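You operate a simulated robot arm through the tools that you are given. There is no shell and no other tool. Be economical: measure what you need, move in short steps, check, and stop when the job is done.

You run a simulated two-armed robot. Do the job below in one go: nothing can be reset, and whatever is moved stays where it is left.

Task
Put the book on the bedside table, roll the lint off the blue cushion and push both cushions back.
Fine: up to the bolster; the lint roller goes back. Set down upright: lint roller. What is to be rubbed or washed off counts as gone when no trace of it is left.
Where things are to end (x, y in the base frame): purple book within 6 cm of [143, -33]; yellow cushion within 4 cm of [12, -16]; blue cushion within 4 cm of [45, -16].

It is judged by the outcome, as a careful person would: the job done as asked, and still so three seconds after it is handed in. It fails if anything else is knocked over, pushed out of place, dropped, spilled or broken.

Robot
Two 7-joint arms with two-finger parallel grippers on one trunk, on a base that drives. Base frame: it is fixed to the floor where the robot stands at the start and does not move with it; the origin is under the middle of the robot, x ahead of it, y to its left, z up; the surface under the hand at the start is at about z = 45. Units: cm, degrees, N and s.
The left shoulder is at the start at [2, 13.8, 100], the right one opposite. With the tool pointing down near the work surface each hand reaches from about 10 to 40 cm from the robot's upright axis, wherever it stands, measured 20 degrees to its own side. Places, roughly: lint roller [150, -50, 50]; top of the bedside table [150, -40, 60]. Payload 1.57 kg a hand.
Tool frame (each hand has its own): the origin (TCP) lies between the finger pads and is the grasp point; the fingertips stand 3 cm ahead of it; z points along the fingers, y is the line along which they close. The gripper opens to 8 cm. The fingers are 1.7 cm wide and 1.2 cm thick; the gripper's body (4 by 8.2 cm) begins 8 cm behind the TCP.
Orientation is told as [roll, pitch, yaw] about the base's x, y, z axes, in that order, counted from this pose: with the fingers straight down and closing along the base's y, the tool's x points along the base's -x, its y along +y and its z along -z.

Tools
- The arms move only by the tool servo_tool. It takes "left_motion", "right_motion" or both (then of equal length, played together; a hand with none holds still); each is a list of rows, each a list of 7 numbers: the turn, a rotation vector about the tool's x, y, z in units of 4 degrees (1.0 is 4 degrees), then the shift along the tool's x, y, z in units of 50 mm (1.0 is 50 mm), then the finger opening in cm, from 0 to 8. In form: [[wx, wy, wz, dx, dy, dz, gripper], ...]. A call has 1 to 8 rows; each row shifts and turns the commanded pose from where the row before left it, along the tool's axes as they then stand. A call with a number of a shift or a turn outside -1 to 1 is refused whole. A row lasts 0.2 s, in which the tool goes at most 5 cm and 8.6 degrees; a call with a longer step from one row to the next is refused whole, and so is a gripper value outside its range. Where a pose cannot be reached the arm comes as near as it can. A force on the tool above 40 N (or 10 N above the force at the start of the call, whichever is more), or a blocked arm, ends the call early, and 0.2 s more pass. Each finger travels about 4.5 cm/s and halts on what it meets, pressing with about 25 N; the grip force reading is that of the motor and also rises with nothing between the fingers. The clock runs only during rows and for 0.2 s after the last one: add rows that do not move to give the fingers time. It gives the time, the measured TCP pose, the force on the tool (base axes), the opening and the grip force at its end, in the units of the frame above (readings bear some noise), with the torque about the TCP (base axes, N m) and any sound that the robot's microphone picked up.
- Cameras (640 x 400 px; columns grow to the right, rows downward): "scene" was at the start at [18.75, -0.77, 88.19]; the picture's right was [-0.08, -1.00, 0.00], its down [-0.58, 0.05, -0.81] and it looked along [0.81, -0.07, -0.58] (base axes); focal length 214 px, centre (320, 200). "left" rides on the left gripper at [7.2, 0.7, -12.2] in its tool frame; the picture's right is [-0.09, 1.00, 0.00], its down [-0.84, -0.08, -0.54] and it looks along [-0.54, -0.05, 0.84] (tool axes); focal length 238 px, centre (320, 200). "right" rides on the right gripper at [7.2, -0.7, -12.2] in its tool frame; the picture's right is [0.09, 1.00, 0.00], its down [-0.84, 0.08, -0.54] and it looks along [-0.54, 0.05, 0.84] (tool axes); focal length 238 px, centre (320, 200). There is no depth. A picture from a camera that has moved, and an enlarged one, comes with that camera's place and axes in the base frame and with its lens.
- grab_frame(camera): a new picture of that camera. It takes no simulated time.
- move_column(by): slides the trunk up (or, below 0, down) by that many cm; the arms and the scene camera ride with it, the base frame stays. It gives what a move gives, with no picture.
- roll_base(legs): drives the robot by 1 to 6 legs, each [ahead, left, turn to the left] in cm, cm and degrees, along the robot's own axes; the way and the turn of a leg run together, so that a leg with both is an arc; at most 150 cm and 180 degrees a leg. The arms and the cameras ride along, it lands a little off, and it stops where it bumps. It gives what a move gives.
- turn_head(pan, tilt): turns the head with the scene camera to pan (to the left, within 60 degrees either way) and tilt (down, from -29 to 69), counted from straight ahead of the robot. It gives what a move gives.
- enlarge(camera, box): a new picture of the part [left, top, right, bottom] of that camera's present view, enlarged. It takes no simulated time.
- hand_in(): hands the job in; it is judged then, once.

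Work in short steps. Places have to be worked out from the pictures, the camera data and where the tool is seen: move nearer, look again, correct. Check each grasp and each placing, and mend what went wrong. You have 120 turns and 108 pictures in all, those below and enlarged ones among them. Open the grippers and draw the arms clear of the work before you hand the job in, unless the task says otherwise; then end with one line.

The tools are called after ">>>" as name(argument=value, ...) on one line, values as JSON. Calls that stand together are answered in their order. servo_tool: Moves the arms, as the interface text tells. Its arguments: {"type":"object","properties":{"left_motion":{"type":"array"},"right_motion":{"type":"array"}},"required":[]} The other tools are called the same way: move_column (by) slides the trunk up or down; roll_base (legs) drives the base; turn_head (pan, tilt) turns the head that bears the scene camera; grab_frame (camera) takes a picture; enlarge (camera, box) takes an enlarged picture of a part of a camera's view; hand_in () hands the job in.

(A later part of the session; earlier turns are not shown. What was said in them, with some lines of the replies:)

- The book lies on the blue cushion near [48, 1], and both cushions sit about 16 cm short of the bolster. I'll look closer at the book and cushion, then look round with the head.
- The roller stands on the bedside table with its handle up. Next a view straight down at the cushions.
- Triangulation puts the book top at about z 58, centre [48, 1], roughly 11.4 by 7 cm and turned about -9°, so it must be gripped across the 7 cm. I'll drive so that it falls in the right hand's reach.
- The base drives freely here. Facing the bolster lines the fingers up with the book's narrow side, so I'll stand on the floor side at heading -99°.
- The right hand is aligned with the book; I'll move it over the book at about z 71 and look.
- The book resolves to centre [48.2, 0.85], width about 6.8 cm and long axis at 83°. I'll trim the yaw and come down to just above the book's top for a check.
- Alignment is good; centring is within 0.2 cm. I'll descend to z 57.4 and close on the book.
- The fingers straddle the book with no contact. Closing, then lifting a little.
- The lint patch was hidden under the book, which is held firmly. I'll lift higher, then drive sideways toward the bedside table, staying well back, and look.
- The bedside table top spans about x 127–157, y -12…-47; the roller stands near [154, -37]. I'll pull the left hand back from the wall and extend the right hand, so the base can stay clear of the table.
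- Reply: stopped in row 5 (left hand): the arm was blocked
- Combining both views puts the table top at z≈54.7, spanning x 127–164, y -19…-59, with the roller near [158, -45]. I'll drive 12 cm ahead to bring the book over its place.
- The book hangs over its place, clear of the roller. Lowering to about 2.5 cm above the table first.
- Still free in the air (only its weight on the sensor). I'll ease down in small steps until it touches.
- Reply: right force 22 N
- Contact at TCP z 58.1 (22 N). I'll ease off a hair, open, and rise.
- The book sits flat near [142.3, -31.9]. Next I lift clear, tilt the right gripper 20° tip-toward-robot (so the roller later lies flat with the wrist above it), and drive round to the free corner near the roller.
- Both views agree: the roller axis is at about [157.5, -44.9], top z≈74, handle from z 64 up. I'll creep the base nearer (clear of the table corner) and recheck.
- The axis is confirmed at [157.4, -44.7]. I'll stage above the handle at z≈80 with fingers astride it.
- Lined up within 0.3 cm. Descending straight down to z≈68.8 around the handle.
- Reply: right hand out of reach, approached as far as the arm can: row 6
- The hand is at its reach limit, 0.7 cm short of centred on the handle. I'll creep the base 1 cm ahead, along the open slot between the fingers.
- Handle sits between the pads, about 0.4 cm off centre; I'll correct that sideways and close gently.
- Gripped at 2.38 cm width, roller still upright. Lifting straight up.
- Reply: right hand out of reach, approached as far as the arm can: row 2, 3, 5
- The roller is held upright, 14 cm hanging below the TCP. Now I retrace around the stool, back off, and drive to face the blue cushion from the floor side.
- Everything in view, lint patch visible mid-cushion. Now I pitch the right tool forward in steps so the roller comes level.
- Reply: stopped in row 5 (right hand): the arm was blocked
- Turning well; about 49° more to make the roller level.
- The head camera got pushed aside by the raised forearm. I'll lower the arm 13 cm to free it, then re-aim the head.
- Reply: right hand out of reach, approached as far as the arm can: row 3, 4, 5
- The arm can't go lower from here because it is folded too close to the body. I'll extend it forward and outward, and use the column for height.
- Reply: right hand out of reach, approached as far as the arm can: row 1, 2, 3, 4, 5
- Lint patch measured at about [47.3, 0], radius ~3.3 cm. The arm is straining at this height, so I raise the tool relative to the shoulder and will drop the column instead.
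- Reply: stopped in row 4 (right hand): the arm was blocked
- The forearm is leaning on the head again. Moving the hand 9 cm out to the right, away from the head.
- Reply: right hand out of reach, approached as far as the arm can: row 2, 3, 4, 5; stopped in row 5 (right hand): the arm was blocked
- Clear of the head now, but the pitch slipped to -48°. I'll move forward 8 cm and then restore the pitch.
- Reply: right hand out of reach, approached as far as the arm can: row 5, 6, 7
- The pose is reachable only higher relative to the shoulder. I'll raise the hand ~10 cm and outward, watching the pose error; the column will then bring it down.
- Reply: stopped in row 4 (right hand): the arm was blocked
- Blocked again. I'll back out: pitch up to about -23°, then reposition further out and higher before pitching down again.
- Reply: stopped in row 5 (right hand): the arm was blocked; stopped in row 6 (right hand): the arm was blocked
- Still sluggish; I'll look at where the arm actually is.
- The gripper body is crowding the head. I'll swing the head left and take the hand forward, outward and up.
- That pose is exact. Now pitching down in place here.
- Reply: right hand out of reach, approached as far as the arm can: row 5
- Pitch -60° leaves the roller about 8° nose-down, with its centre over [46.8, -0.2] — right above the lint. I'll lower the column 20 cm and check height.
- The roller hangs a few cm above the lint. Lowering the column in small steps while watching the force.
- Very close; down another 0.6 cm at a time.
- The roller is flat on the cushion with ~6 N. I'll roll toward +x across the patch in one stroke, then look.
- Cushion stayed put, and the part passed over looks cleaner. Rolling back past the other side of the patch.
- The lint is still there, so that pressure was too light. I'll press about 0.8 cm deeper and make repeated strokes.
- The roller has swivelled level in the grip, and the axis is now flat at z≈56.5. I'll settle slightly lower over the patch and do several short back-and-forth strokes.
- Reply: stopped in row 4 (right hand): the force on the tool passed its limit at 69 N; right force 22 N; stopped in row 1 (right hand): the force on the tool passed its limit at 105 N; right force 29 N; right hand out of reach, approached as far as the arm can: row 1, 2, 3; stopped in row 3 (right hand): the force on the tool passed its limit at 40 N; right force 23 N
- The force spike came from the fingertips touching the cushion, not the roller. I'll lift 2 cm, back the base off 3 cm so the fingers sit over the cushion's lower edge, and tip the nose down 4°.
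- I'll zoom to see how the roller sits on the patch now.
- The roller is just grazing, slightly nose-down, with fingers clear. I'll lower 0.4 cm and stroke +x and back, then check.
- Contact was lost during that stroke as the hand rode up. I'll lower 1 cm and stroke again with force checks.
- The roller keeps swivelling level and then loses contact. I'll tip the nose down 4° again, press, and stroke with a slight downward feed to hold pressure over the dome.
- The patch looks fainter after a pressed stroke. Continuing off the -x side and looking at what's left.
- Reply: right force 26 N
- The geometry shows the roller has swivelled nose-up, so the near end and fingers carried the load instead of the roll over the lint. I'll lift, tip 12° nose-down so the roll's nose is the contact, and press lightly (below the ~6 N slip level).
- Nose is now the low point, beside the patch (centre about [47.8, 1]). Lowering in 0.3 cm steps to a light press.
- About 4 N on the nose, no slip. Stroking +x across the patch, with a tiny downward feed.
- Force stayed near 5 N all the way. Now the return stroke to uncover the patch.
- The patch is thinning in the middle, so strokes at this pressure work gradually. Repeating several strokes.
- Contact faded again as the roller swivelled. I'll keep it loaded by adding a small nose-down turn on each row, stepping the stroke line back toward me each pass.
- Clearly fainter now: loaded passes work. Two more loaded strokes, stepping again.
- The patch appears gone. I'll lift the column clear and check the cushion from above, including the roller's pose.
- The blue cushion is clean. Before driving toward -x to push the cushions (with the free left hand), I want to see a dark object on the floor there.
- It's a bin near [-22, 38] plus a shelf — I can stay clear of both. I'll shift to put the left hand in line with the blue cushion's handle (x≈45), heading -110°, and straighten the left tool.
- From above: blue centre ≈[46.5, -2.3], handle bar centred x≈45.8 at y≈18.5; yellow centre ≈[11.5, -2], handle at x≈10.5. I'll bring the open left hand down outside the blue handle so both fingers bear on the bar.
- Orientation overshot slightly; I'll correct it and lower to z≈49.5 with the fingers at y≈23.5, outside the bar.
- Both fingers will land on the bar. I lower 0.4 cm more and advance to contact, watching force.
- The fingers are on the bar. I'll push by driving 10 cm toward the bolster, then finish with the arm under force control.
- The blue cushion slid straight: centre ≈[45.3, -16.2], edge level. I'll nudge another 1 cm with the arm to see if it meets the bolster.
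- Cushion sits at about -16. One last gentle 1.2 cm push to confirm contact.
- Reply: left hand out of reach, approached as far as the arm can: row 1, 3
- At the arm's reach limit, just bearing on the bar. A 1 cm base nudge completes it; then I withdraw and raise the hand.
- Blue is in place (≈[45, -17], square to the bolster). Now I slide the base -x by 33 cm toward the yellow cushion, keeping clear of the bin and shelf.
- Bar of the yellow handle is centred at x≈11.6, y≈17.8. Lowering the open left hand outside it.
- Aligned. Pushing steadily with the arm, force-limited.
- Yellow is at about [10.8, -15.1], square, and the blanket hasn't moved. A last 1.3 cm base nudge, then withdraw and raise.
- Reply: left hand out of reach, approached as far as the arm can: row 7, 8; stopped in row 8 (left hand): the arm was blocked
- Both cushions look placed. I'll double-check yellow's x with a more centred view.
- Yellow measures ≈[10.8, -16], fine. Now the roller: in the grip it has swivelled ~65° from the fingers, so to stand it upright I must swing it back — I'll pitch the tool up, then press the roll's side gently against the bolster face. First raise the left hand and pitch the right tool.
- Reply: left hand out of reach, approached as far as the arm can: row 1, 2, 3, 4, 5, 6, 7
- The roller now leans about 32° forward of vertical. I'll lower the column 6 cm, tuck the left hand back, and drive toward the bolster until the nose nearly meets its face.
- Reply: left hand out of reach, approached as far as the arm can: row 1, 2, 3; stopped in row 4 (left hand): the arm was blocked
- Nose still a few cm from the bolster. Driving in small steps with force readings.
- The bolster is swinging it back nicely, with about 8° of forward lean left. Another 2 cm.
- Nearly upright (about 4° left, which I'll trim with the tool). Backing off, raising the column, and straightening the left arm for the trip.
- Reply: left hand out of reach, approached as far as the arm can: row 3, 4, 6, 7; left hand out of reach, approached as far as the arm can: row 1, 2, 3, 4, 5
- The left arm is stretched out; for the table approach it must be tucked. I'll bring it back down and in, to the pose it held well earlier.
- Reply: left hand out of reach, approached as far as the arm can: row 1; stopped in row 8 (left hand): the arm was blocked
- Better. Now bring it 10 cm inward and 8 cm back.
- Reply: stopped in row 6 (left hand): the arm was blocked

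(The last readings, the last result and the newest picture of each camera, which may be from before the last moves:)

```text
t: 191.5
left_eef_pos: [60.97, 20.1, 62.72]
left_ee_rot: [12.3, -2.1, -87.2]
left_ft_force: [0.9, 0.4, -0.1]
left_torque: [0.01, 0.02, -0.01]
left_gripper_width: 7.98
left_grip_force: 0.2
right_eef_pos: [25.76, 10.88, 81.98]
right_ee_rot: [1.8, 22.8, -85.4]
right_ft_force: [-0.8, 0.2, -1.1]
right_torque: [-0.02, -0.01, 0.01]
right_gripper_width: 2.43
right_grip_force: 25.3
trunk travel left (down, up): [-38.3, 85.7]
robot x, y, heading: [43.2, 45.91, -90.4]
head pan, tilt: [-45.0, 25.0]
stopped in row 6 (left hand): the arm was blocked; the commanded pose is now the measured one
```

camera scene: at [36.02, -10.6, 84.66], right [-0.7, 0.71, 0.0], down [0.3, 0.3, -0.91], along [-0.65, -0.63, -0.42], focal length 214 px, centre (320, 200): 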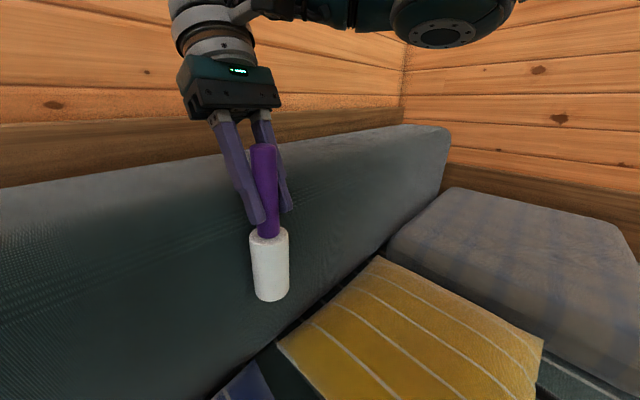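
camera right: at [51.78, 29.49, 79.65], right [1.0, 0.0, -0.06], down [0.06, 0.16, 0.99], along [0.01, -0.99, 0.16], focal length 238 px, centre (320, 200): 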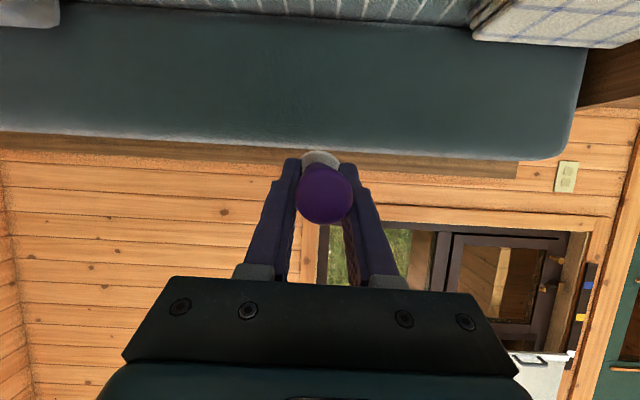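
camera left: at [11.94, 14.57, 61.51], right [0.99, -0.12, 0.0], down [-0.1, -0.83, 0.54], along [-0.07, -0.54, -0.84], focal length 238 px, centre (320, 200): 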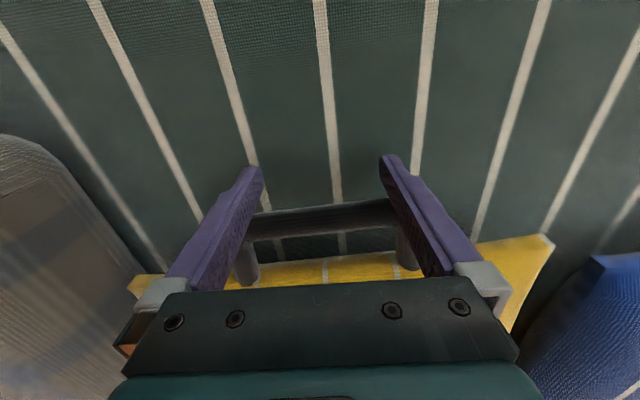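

Left arm tucked well enough. Driving back to the bedside table, with an approach at heading -110°.

>>> roll_base(legs=[[0, 85, 0], [42, 22, 0], [0, 36, 0], [0, 0, -19.5], [13, 4.8, 0]])

>>> turn_head(pan=-30, tilt=35)

>>> grab_frame(camera="scene")

>>> grab_frame(camera="right")

```text
t: 194.5
left_eef_pos: [113.51, 19.15, 62.8]
left_ee_rot: [11.4, -2.0, -87.6]
left_ft_force: [-9.8, 2.6, 0.1]
left_torque: [0.03, 0.15, 0.01]
left_gripper_width: 7.12
left_grip_force: 0.0
right_eef_pos: [78.76, 10.22, 82.09]
right_ee_rot: [1.6, 22.7, -85.5]
right_ft_force: [-0.3, 1.0, -1.3]
right_torque: [-0.02, -0.04, -0.06]
right_gripper_width: 2.44
right_grip_force: 24.9
trunk travel left (down, up): [-38.3, 85.7]
robot x, y, heading: [96.69, 44.76, -90.8]
head pan, tilt: [-45.0, 25.0]
stopped in leg 1: the force on the tool passed its limit at 54 N (the readings are from after the stop); the commanded pose is now the measured one
```

```text
t: 195.3
left_eef_pos: [113.67, 19.29, 62.95]
left_ee_rot: [11.4, -2.2, -87.6]
left_ft_force: [-11.2, 0.6, -1.2]
left_torque: [0.02, 0.27, -0.01]
left_gripper_width: 6.97
left_grip_force: 0.0
right_eef_pos: [78.71, 10.06, 82.13]
right_ee_rot: [1.6, 22.8, -85.5]
right_ft_force: [-0.1, -0.5, -0.2]
right_torque: [-0.02, 0.01, 0.01]
right_gripper_width: 2.43
right_grip_force: 24.9
trunk travel left (down, up): [-38.3, 85.7]
robot x, y, heading: [96.55, 45.03, -90.7]
head pan, tilt: [-30.0, 35.0]
```

```text
17 pictures are left
camera scene: at [91.69, 27.47, 89.1], right [-0.86, 0.51, 0.0], down [0.29, 0.49, -0.82], along [-0.42, -0.7, -0.57], focal length 214 px, centre (320, 200)
```

scene: 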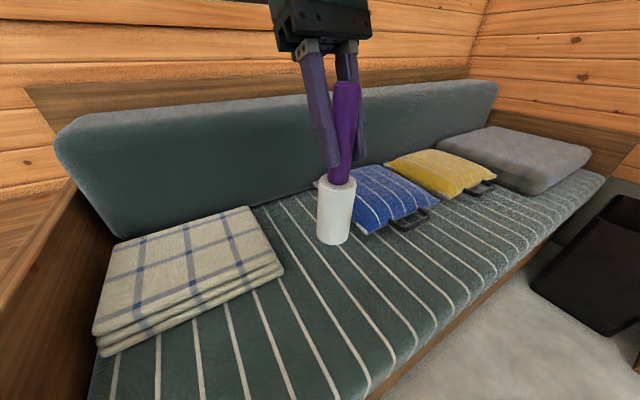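

```text
16 pictures are left
camera right: at [77.57, 11.86, 96.13], right [0.99, 0.15, 0.06], down [0.14, -0.97, 0.18], along [0.09, -0.17, -0.98], focal length 238 px, centre (320, 200)
```

right: 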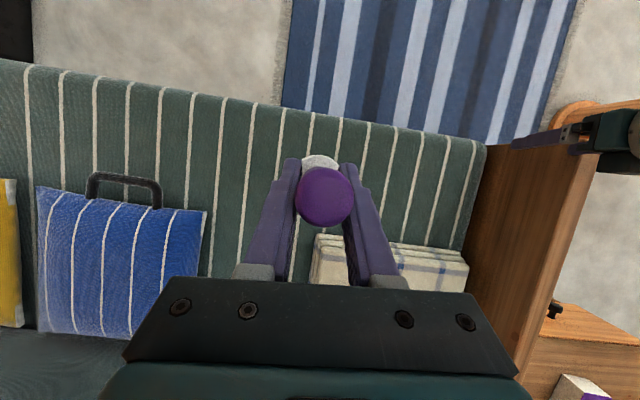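

The left fingertip touched the fixed end board (it's too low there). I'll back off, raise the column 14 cm for clearance, and continue.

>>> roll_base(legs=[[0, -5, 0]])

>>> move_column(by=14)

>>> roll_base(legs=[[-2, 37, 0], [42, 22, 0], [0, 36, 0], [0, 0, -19.5], [13, 4.8, 0]])

>>> turn_head(pan=-30, tilt=45)

>>> grab_frame(camera="scene")

```text
t: 196.2
left_eef_pos: [109.1, 19.21, 62.91]
left_ee_rot: [11.7, -2.1, -87.4]
left_ft_force: [0.7, -0.2, 0.6]
left_torque: [0.01, -0.03, 0.01]
left_gripper_width: 7.99
left_grip_force: 0.0
right_eef_pos: [74.06, 10.19, 82.11]
right_ee_rot: [1.8, 22.8, -85.4]
right_ft_force: [0.6, -0.1, -0.8]
right_torque: [0.0, -0.02, -0.05]
right_gripper_width: 2.43
right_grip_force: 25.0
trunk travel left (down, up): [-38.3, 85.7]
robot x, y, heading: [91.45, 45.46, -90.8]
head pan, tilt: [-30.0, 35.0]
```

```text
t: 197.9
left_eef_pos: [109.17, 19.39, 76.9]
left_ee_rot: [11.7, -2.1, -87.5]
left_ft_force: [-0.3, -0.9, -0.1]
left_torque: [-0.01, 0.03, 0.0]
left_gripper_width: 8.01
left_grip_force: 0.1
right_eef_pos: [74.13, 10.14, 96.11]
right_ee_rot: [1.8, 22.7, -85.4]
right_ft_force: [0.3, 0.2, 0.0]
right_torque: [0.03, 0.01, 0.0]
right_gripper_width: 2.44
right_grip_force: 25.0
trunk travel left (down, up): [-52.3, 71.7]
robot x, y, heading: [91.27, 45.16, -90.6]
head pan, tilt: [-30.0, 35.0]
```

```text
t: 206.5
left_eef_pos: [194.26, -38.51, 77.06]
left_ee_rot: [11.7, -2.2, -106.1]
left_ft_force: [0.0, -0.5, 0.6]
left_torque: [0.0, 0.01, 0.02]
left_gripper_width: 8.0
left_grip_force: 0.1
right_eef_pos: [158.29, -35.75, 96.03]
right_ee_rot: [1.9, 22.6, -104.1]
right_ft_force: [-0.4, -0.3, -0.9]
right_torque: [0.02, 0.0, 0.0]
right_gripper_width: 2.44
right_grip_force: 25.2
trunk travel left (down, up): [-52.3, 71.7]
robot x, y, heading: [185.98, -8.27, -109.6]
head pan, tilt: [-30.0, 35.0]
```

```text
t: 207.2
left_eef_pos: [194.32, -38.37, 77.06]
left_ee_rot: [11.8, -2.2, -106.2]
left_ft_force: [-0.4, 0.4, -1.0]
left_torque: [0.02, 0.02, -0.01]
left_gripper_width: 8.01
left_grip_force: 0.0
right_eef_pos: [158.31, -35.67, 96.06]
right_ee_rot: [1.8, 22.8, -104.1]
right_ft_force: [-0.7, -0.2, -0.2]
right_torque: [-0.01, -0.02, -0.02]
right_gripper_width: 2.4
right_grip_force: 25.1
trunk travel left (down, up): [-52.3, 71.7]
robot x, y, heading: [185.82, -8.35, -109.4]
head pan, tilt: [-30.0, 45.0]
```

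```text
15 pictures are left
camera scene: at [176.55, -22.98, 101.61], right [-0.65, 0.76, 0.0], down [0.54, 0.46, -0.71], along [-0.54, -0.46, -0.71], focal length 214 px, centre (320, 200)
```

scene: 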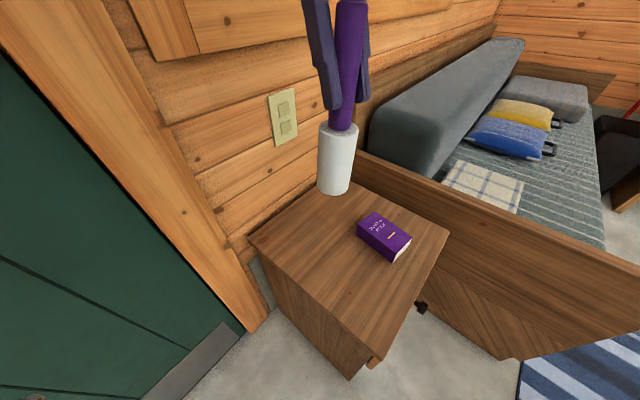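

Roller nearly vertical (about 4° forward lean). I'll trim 4°, drive the last 9 cm to its original spot, and look from the wrist.

>>> servo_tool(right_motion=[[0, 0.5, 0, 0, 0, 0, 1.5], [0, 0.5, 0, 0, 0, 0, 1.5], [0, 0, 0, 0, 0, 0, 1.5]])

>>> roll_base(legs=[[8.9, 2.3, 0]])

>>> move_column(by=-20)

>>> grab_frame(camera="scene")

```text
t: 208.0
left_eef_pos: [194.31, -38.23, 77.07]
left_ee_rot: [11.7, -2.2, -106.1]
left_ft_force: [-0.2, 0.1, 0.1]
left_torque: [0.04, 0.01, 0.01]
left_gripper_width: 8.0
left_grip_force: 0.0
right_eef_pos: [158.28, -35.68, 96.0]
right_ee_rot: [1.9, 26.8, -104.0]
right_ft_force: [-0.9, 0.5, -0.6]
right_torque: [-0.01, 0.02, -0.02]
right_gripper_width: 2.41
right_grip_force: 24.8
trunk travel left (down, up): [-52.3, 71.7]
robot x, y, heading: [186.1, -8.19, -109.3]
head pan, tilt: [-30.0, 45.0]
```

```text
t: 209.1
left_eef_pos: [193.47, -47.32, 76.94]
left_ee_rot: [11.7, -2.2, -106.2]
left_ft_force: [-0.3, -0.6, -0.6]
left_torque: [0.02, -0.01, -0.02]
left_gripper_width: 7.99
left_grip_force: 0.1
right_eef_pos: [157.41, -44.69, 96.04]
right_ee_rot: [2.0, 26.7, -104.0]
right_ft_force: [0.0, -0.2, -1.0]
right_torque: [-0.01, 0.0, -0.02]
right_gripper_width: 2.38
right_grip_force: 25.1
trunk travel left (down, up): [-52.3, 71.7]
robot x, y, heading: [185.11, -17.31, -109.8]
head pan, tilt: [-30.0, 45.0]
```

```text
t: 211.3
left_eef_pos: [193.5, -47.33, 57.11]
left_ee_rot: [11.7, -2.2, -106.2]
left_ft_force: [-0.5, -0.1, 0.5]
left_torque: [0.02, 0.0, -0.01]
left_gripper_width: 8.0
left_grip_force: 0.1
right_eef_pos: [157.35, -44.72, 76.13]
right_ee_rot: [1.9, 26.8, -104.0]
right_ft_force: [-0.2, -0.5, -1.3]
right_torque: [0.0, 0.01, 0.0]
right_gripper_width: 2.43
right_grip_force: 25.1
trunk travel left (down, up): [-32.3, 91.7]
robot x, y, heading: [185.48, -17.0, -109.7]
head pan, tilt: [-30.0, 45.0]
```

```text
14 pictures are left
camera scene: at [175.76, -31.96, 81.61], right [-0.65, 0.76, 0.0], down [0.54, 0.46, -0.71], along [-0.54, -0.46, -0.71], focal length 214 px, centre (320, 200)
```

scene: 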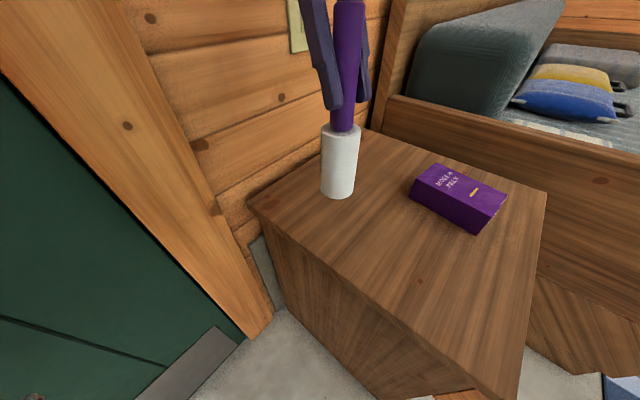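

In this view it stands vertical. The wrist view checks the other lean direction.

>>> grab_frame(camera="right")

```text
13 pictures are left
camera right: at [156.63, -43.58, 90.14], right [0.98, -0.18, 0.07], down [-0.18, -0.98, 0.11], along [0.05, -0.12, -0.99], focal length 238 px, centre (320, 200)
```

right: 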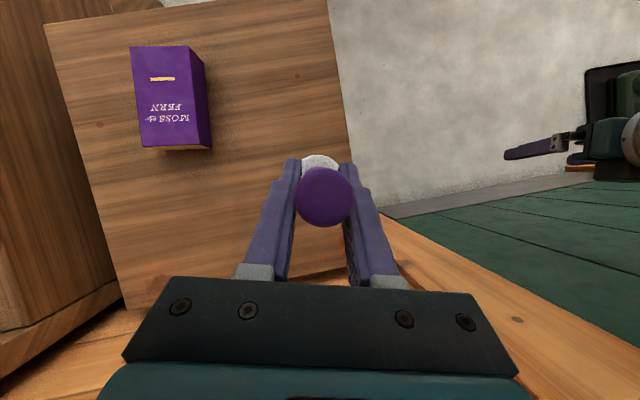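

The axis is vertical within a degree or two in both directions. Lowering gently to the table.

>>> move_column(by=-4.5)

>>> move_column(by=-0.8)

>>> enlarge(camera="scene", box=[260, 80, 440, 230])

```text
t: 212.2
left_eef_pos: [193.55, -47.41, 52.52]
left_ee_rot: [11.7, -2.2, -106.2]
left_ft_force: [0.1, -0.4, -0.2]
left_torque: [0.03, -0.02, 0.0]
left_gripper_width: 8.01
left_grip_force: 0.0
right_eef_pos: [157.47, -44.55, 71.55]
right_ee_rot: [1.9, 26.8, -104.0]
right_ft_force: [0.5, 0.1, -0.7]
right_torque: [0.03, -0.01, 0.0]
right_gripper_width: 2.44
right_grip_force: 25.6
trunk travel left (down, up): [-27.8, 96.2]
robot x, y, heading: [185.3, -17.16, -109.8]
head pan, tilt: [-30.0, 45.0]
```

```text
t: 212.7
left_eef_pos: [193.49, -47.34, 51.74]
left_ee_rot: [11.7, -2.2, -106.1]
left_ft_force: [-1.0, -0.5, -0.1]
left_torque: [0.0, -0.01, -0.03]
left_gripper_width: 7.99
left_grip_force: 0.1
right_eef_pos: [157.42, -44.6, 70.76]
right_ee_rot: [1.8, 26.7, -104.1]
right_ft_force: [0.0, 0.3, -0.5]
right_torque: [0.02, -0.02, 0.01]
right_gripper_width: 2.45
right_grip_force: 24.8
trunk travel left (down, up): [-27.0, 97.0]
robot x, y, heading: [185.27, -17.44, -109.9]
head pan, tilt: [-30.0, 45.0]
```

```text
2.67 times, centred on (350, 155) of scene
camera zoom: at [175.76, -31.96, 76.31], right [-0.65, 0.76, 0.0], down [0.54, 0.46, -0.71], along [-0.54, -0.46, -0.71], focal length 572 px, centre (240, 320)
```

zoom: 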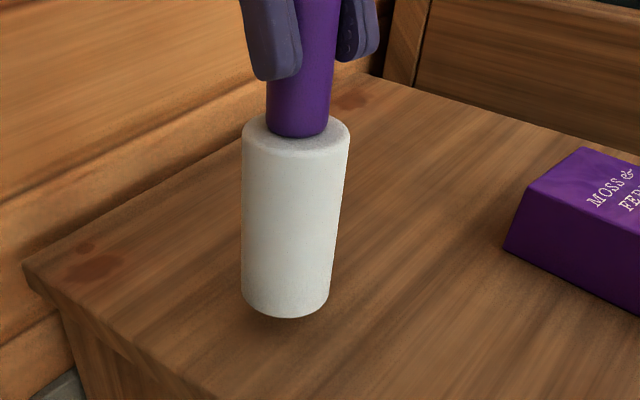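

About a centimetre above the wood. Continuing down in half-centimetre steps.

>>> move_column(by=-0.6)

>>> move_column(by=-0.5)

```text
t: 213.3
left_eef_pos: [193.4, -47.29, 51.15]
left_ee_rot: [11.7, -2.2, -106.2]
left_ft_force: [0.8, 0.5, 0.2]
left_torque: [0.01, -0.01, -0.01]
left_gripper_width: 8.01
left_grip_force: 0.0
right_eef_pos: [157.53, -44.73, 70.07]
right_ee_rot: [1.9, 26.8, -104.0]
right_ft_force: [-0.2, 0.7, -1.3]
right_torque: [-0.01, -0.03, 0.02]
right_gripper_width: 2.43
right_grip_force: 24.9
trunk travel left (down, up): [-26.4, 97.6]
robot x, y, heading: [184.94, -17.2, -109.7]
head pan, tilt: [-30.0, 45.0]
```

```text
t: 213.8
left_eef_pos: [193.56, -47.28, 50.56]
left_ee_rot: [11.7, -2.2, -106.3]
left_ft_force: [0.3, -0.4, 0.6]
left_torque: [0.02, 0.0, 0.03]
left_gripper_width: 8.0
left_grip_force: 0.1
right_eef_pos: [157.43, -44.62, 69.81]
right_ee_rot: [1.9, 26.8, -104.0]
right_ft_force: [0.6, 0.0, -2.5]
right_torque: [0.0, -0.02, 0.0]
right_gripper_width: 2.44
right_grip_force: 24.6
trunk travel left (down, up): [-25.9, 98.1]
robot x, y, heading: [185.49, -17.36, -109.7]
head pan, tilt: [-30.0, 45.0]
```

>>> move_column(by=-0.4)

>>> enlarge(camera="scene", box=[260, 80, 440, 230])

```text
t: 214.4
left_eef_pos: [193.49, -47.38, 50.21]
left_ee_rot: [11.7, -2.2, -106.2]
left_ft_force: [-0.8, -0.4, -0.1]
left_torque: [0.02, 0.0, 0.0]
left_gripper_width: 8.01
left_grip_force: 0.0
right_eef_pos: [157.43, -44.59, 69.24]
right_ee_rot: [1.9, 26.8, -104.0]
right_ft_force: [0.1, -0.3, -0.5]
right_torque: [-0.01, 0.01, 0.0]
right_gripper_width: 2.44
right_grip_force: 25.1
trunk travel left (down, up): [-25.5, 98.5]
robot x, y, heading: [185.39, -16.91, -109.6]
head pan, tilt: [-30.0, 45.0]
```

```text
2.67 times, centred on (350, 155) of scene
camera zoom: at [175.76, -31.95, 74.81], right [-0.65, 0.76, 0.0], down [0.54, 0.46, -0.71], along [-0.54, -0.46, -0.71], focal length 572 px, centre (240, 320)
```

zoom: 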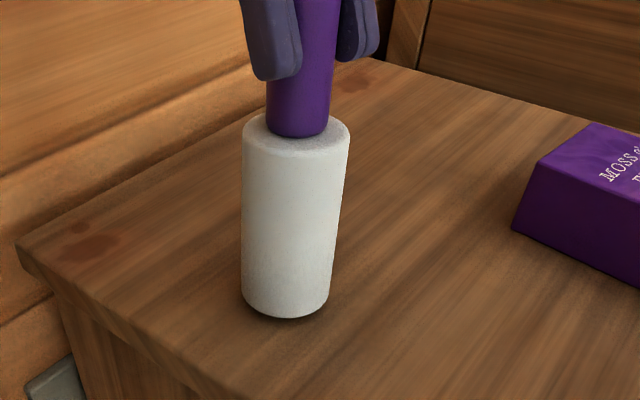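

The gap is nearly closed; a few more small steps until the force shows contact.

>>> move_column(by=-0.3)

>>> move_column(by=-0.3)

```text
t: 214.9
left_eef_pos: [193.47, -47.26, 49.93]
left_ee_rot: [11.7, -2.3, -106.1]
left_ft_force: [-0.7, 0.4, 0.0]
left_torque: [0.02, 0.01, -0.02]
left_gripper_width: 8.01
left_grip_force: 0.1
right_eef_pos: [157.43, -44.63, 68.96]
right_ee_rot: [2.0, 26.8, -104.1]
right_ft_force: [-0.1, 0.4, -0.3]
right_torque: [0.01, 0.0, 0.0]
right_gripper_width: 2.46
right_grip_force: 25.1
trunk travel left (down, up): [-25.2, 98.8]
robot x, y, heading: [185.08, -17.29, -109.7]
head pan, tilt: [-30.0, 45.0]
```

```text
t: 215.4
left_eef_pos: [193.42, -47.32, 49.71]
left_ee_rot: [11.6, -2.2, -106.3]
left_ft_force: [-0.9, -0.5, -0.7]
left_torque: [0.04, 0.01, -0.03]
left_gripper_width: 8.02
left_grip_force: 0.1
right_eef_pos: [157.36, -44.55, 68.82]
right_ee_rot: [2.0, 26.8, -103.9]
right_ft_force: [1.7, 1.5, 18.4]
right_torque: [0.11, -0.04, 0.05]
right_gripper_width: 2.45
right_grip_force: 25.2
trunk travel left (down, up): [-24.9, 99.1]
robot x, y, heading: [185.25, -17.78, -109.5]
head pan, tilt: [-30.0, 45.0]
```

Firm contact with little torque, so it stands flat. Easing off slightly and opening the fingers, then a look before withdrawing.

>>> move_column(by=0.15)

>>> servo_tool(right_motion=[[0, 0, 0, 0, 0, 0, 3.0], [0, 0, 0, 0, 0, 0, 4.0], [0, 0, 0, 0, 0, 0, 5.5], [0, 0, 0, 0, 0, 0, 7], [0, 0, 0, 0, 0, 0, 8], [0, 0, 0, 0, 0, 0, 8], [0, 0, 0, 0, 0, 0, 8]])

>>> enlarge(camera="scene", box=[240, 20, 480, 230])

>>> grab_frame(camera="right")

```text
t: 215.9
left_eef_pos: [193.4, -47.44, 49.8]
left_ee_rot: [11.7, -2.2, -106.2]
left_ft_force: [-0.6, -0.1, -0.2]
left_torque: [-0.01, -0.01, -0.01]
left_gripper_width: 7.99
left_grip_force: 0.0
right_eef_pos: [157.4, -44.66, 68.73]
right_ee_rot: [2.0, 26.6, -104.1]
right_ft_force: [1.0, 0.0, 10.5]
right_torque: [-0.06, -0.06, 0.04]
right_gripper_width: 2.47
right_grip_force: 25.0
trunk travel left (down, up): [-25.0, 99.0]
robot x, y, heading: [185.25, -17.34, -109.7]
head pan, tilt: [-30.0, 45.0]
```

```text
t: 217.5
left_eef_pos: [193.56, -47.35, 49.78]
left_ee_rot: [11.6, -2.2, -106.2]
left_ft_force: [-0.3, -0.3, 0.5]
left_torque: [0.03, 0.01, 0.01]
left_gripper_width: 8.01
left_grip_force: 0.1
right_eef_pos: [157.55, -44.66, 68.85]
right_ee_rot: [1.8, 26.8, -104.0]
right_ft_force: [0.0, 0.0, 0.5]
right_torque: [0.01, 0.01, 0.0]
right_gripper_width: 8.01
right_grip_force: 0.0
trunk travel left (down, up): [-25.0, 99.0]
robot x, y, heading: [185.26, -17.47, -109.7]
head pan, tilt: [-30.0, 45.0]
```

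```text
1.90 times, centred on (360, 125) of scene
camera zoom: at [175.75, -31.96, 74.36], right [-0.65, 0.76, 0.0], down [0.54, 0.46, -0.71], along [-0.54, -0.46, -0.71], focal length 408 px, centre (244, 343)
```

zoom: 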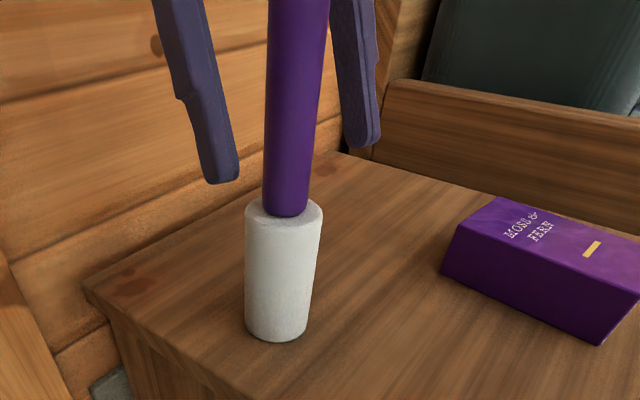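

```text
9 pictures are left
camera right: at [156.63, -43.59, 82.89], right [0.98, -0.18, 0.07], down [-0.18, -0.98, 0.11], along [0.05, -0.12, -0.99], focal length 238 px, centre (320, 200)
```

right: 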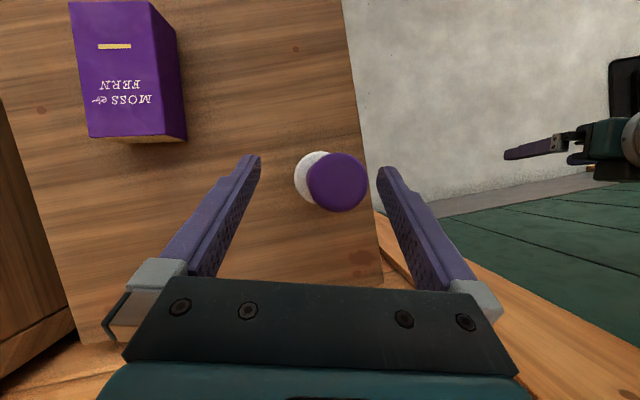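

The roller stands free and upright. I'll withdraw straight up with the column, then back away.

>>> move_column(by=20)

>>> roll_base(legs=[[-18, -6.5, 0]])

>>> grab_frame(camera="scene")

```text
t: 219.7
left_eef_pos: [193.57, -47.32, 69.82]
left_ee_rot: [11.7, -2.2, -106.1]
left_ft_force: [0.2, -0.2, -0.3]
left_torque: [-0.04, 0.01, 0.01]
left_gripper_width: 7.99
left_grip_force: 0.0
right_eef_pos: [157.53, -44.59, 88.76]
right_ee_rot: [1.9, 26.8, -104.0]
right_ft_force: [0.1, -0.3, 0.8]
right_torque: [-0.01, -0.02, 0.01]
right_gripper_width: 8.0
right_grip_force: 0.1
trunk travel left (down, up): [-45.0, 79.0]
robot x, y, heading: [185.24, -17.38, -109.6]
head pan, tilt: [-30.0, 45.0]
```

```text
t: 221.2
left_eef_pos: [193.26, -28.38, 69.87]
left_ee_rot: [11.6, -2.1, -106.2]
left_ft_force: [0.2, -0.5, 0.0]
left_torque: [-0.04, -0.01, -0.01]
left_gripper_width: 7.99
left_grip_force: 0.1
right_eef_pos: [157.34, -25.68, 88.72]
right_ee_rot: [1.8, 26.8, -104.0]
right_ft_force: [-0.9, 0.3, 0.1]
right_torque: [-0.05, 0.01, 0.01]
right_gripper_width: 8.01
right_grip_force: 0.0
trunk travel left (down, up): [-45.0, 79.0]
robot x, y, heading: [184.95, 1.89, -109.3]
head pan, tilt: [-30.0, 45.0]
```

```text
8 pictures are left
camera scene: at [175.59, -13.05, 94.35], right [-0.65, 0.76, 0.0], down [0.54, 0.46, -0.71], along [-0.54, -0.46, -0.71], focal length 214 px, centre (320, 200)
```

scene: 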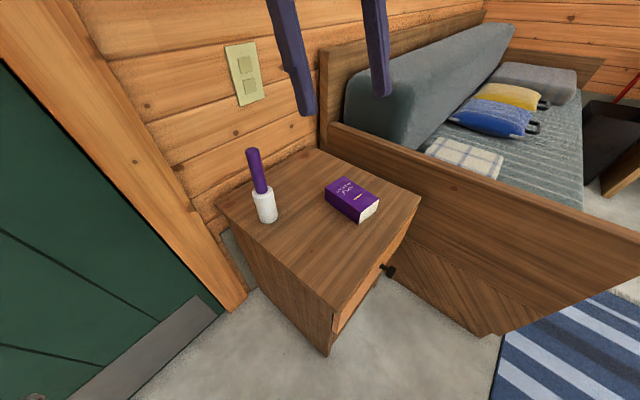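

The book and the upright roller are on the table, both cushions are against the bolster, the lint is gone, and the hands are empty and clear. Handing in.

>>> hand_in()

```text
The job is handed in.
```

The job is handed in: the book is on the bedside table, the lint is off the blue cushion, both cushions are pushed back to the bolster, and the lint roller stands upright where it was. On the way to the table the left hand bumped the sofa's fixed end board once, with no visible effect.
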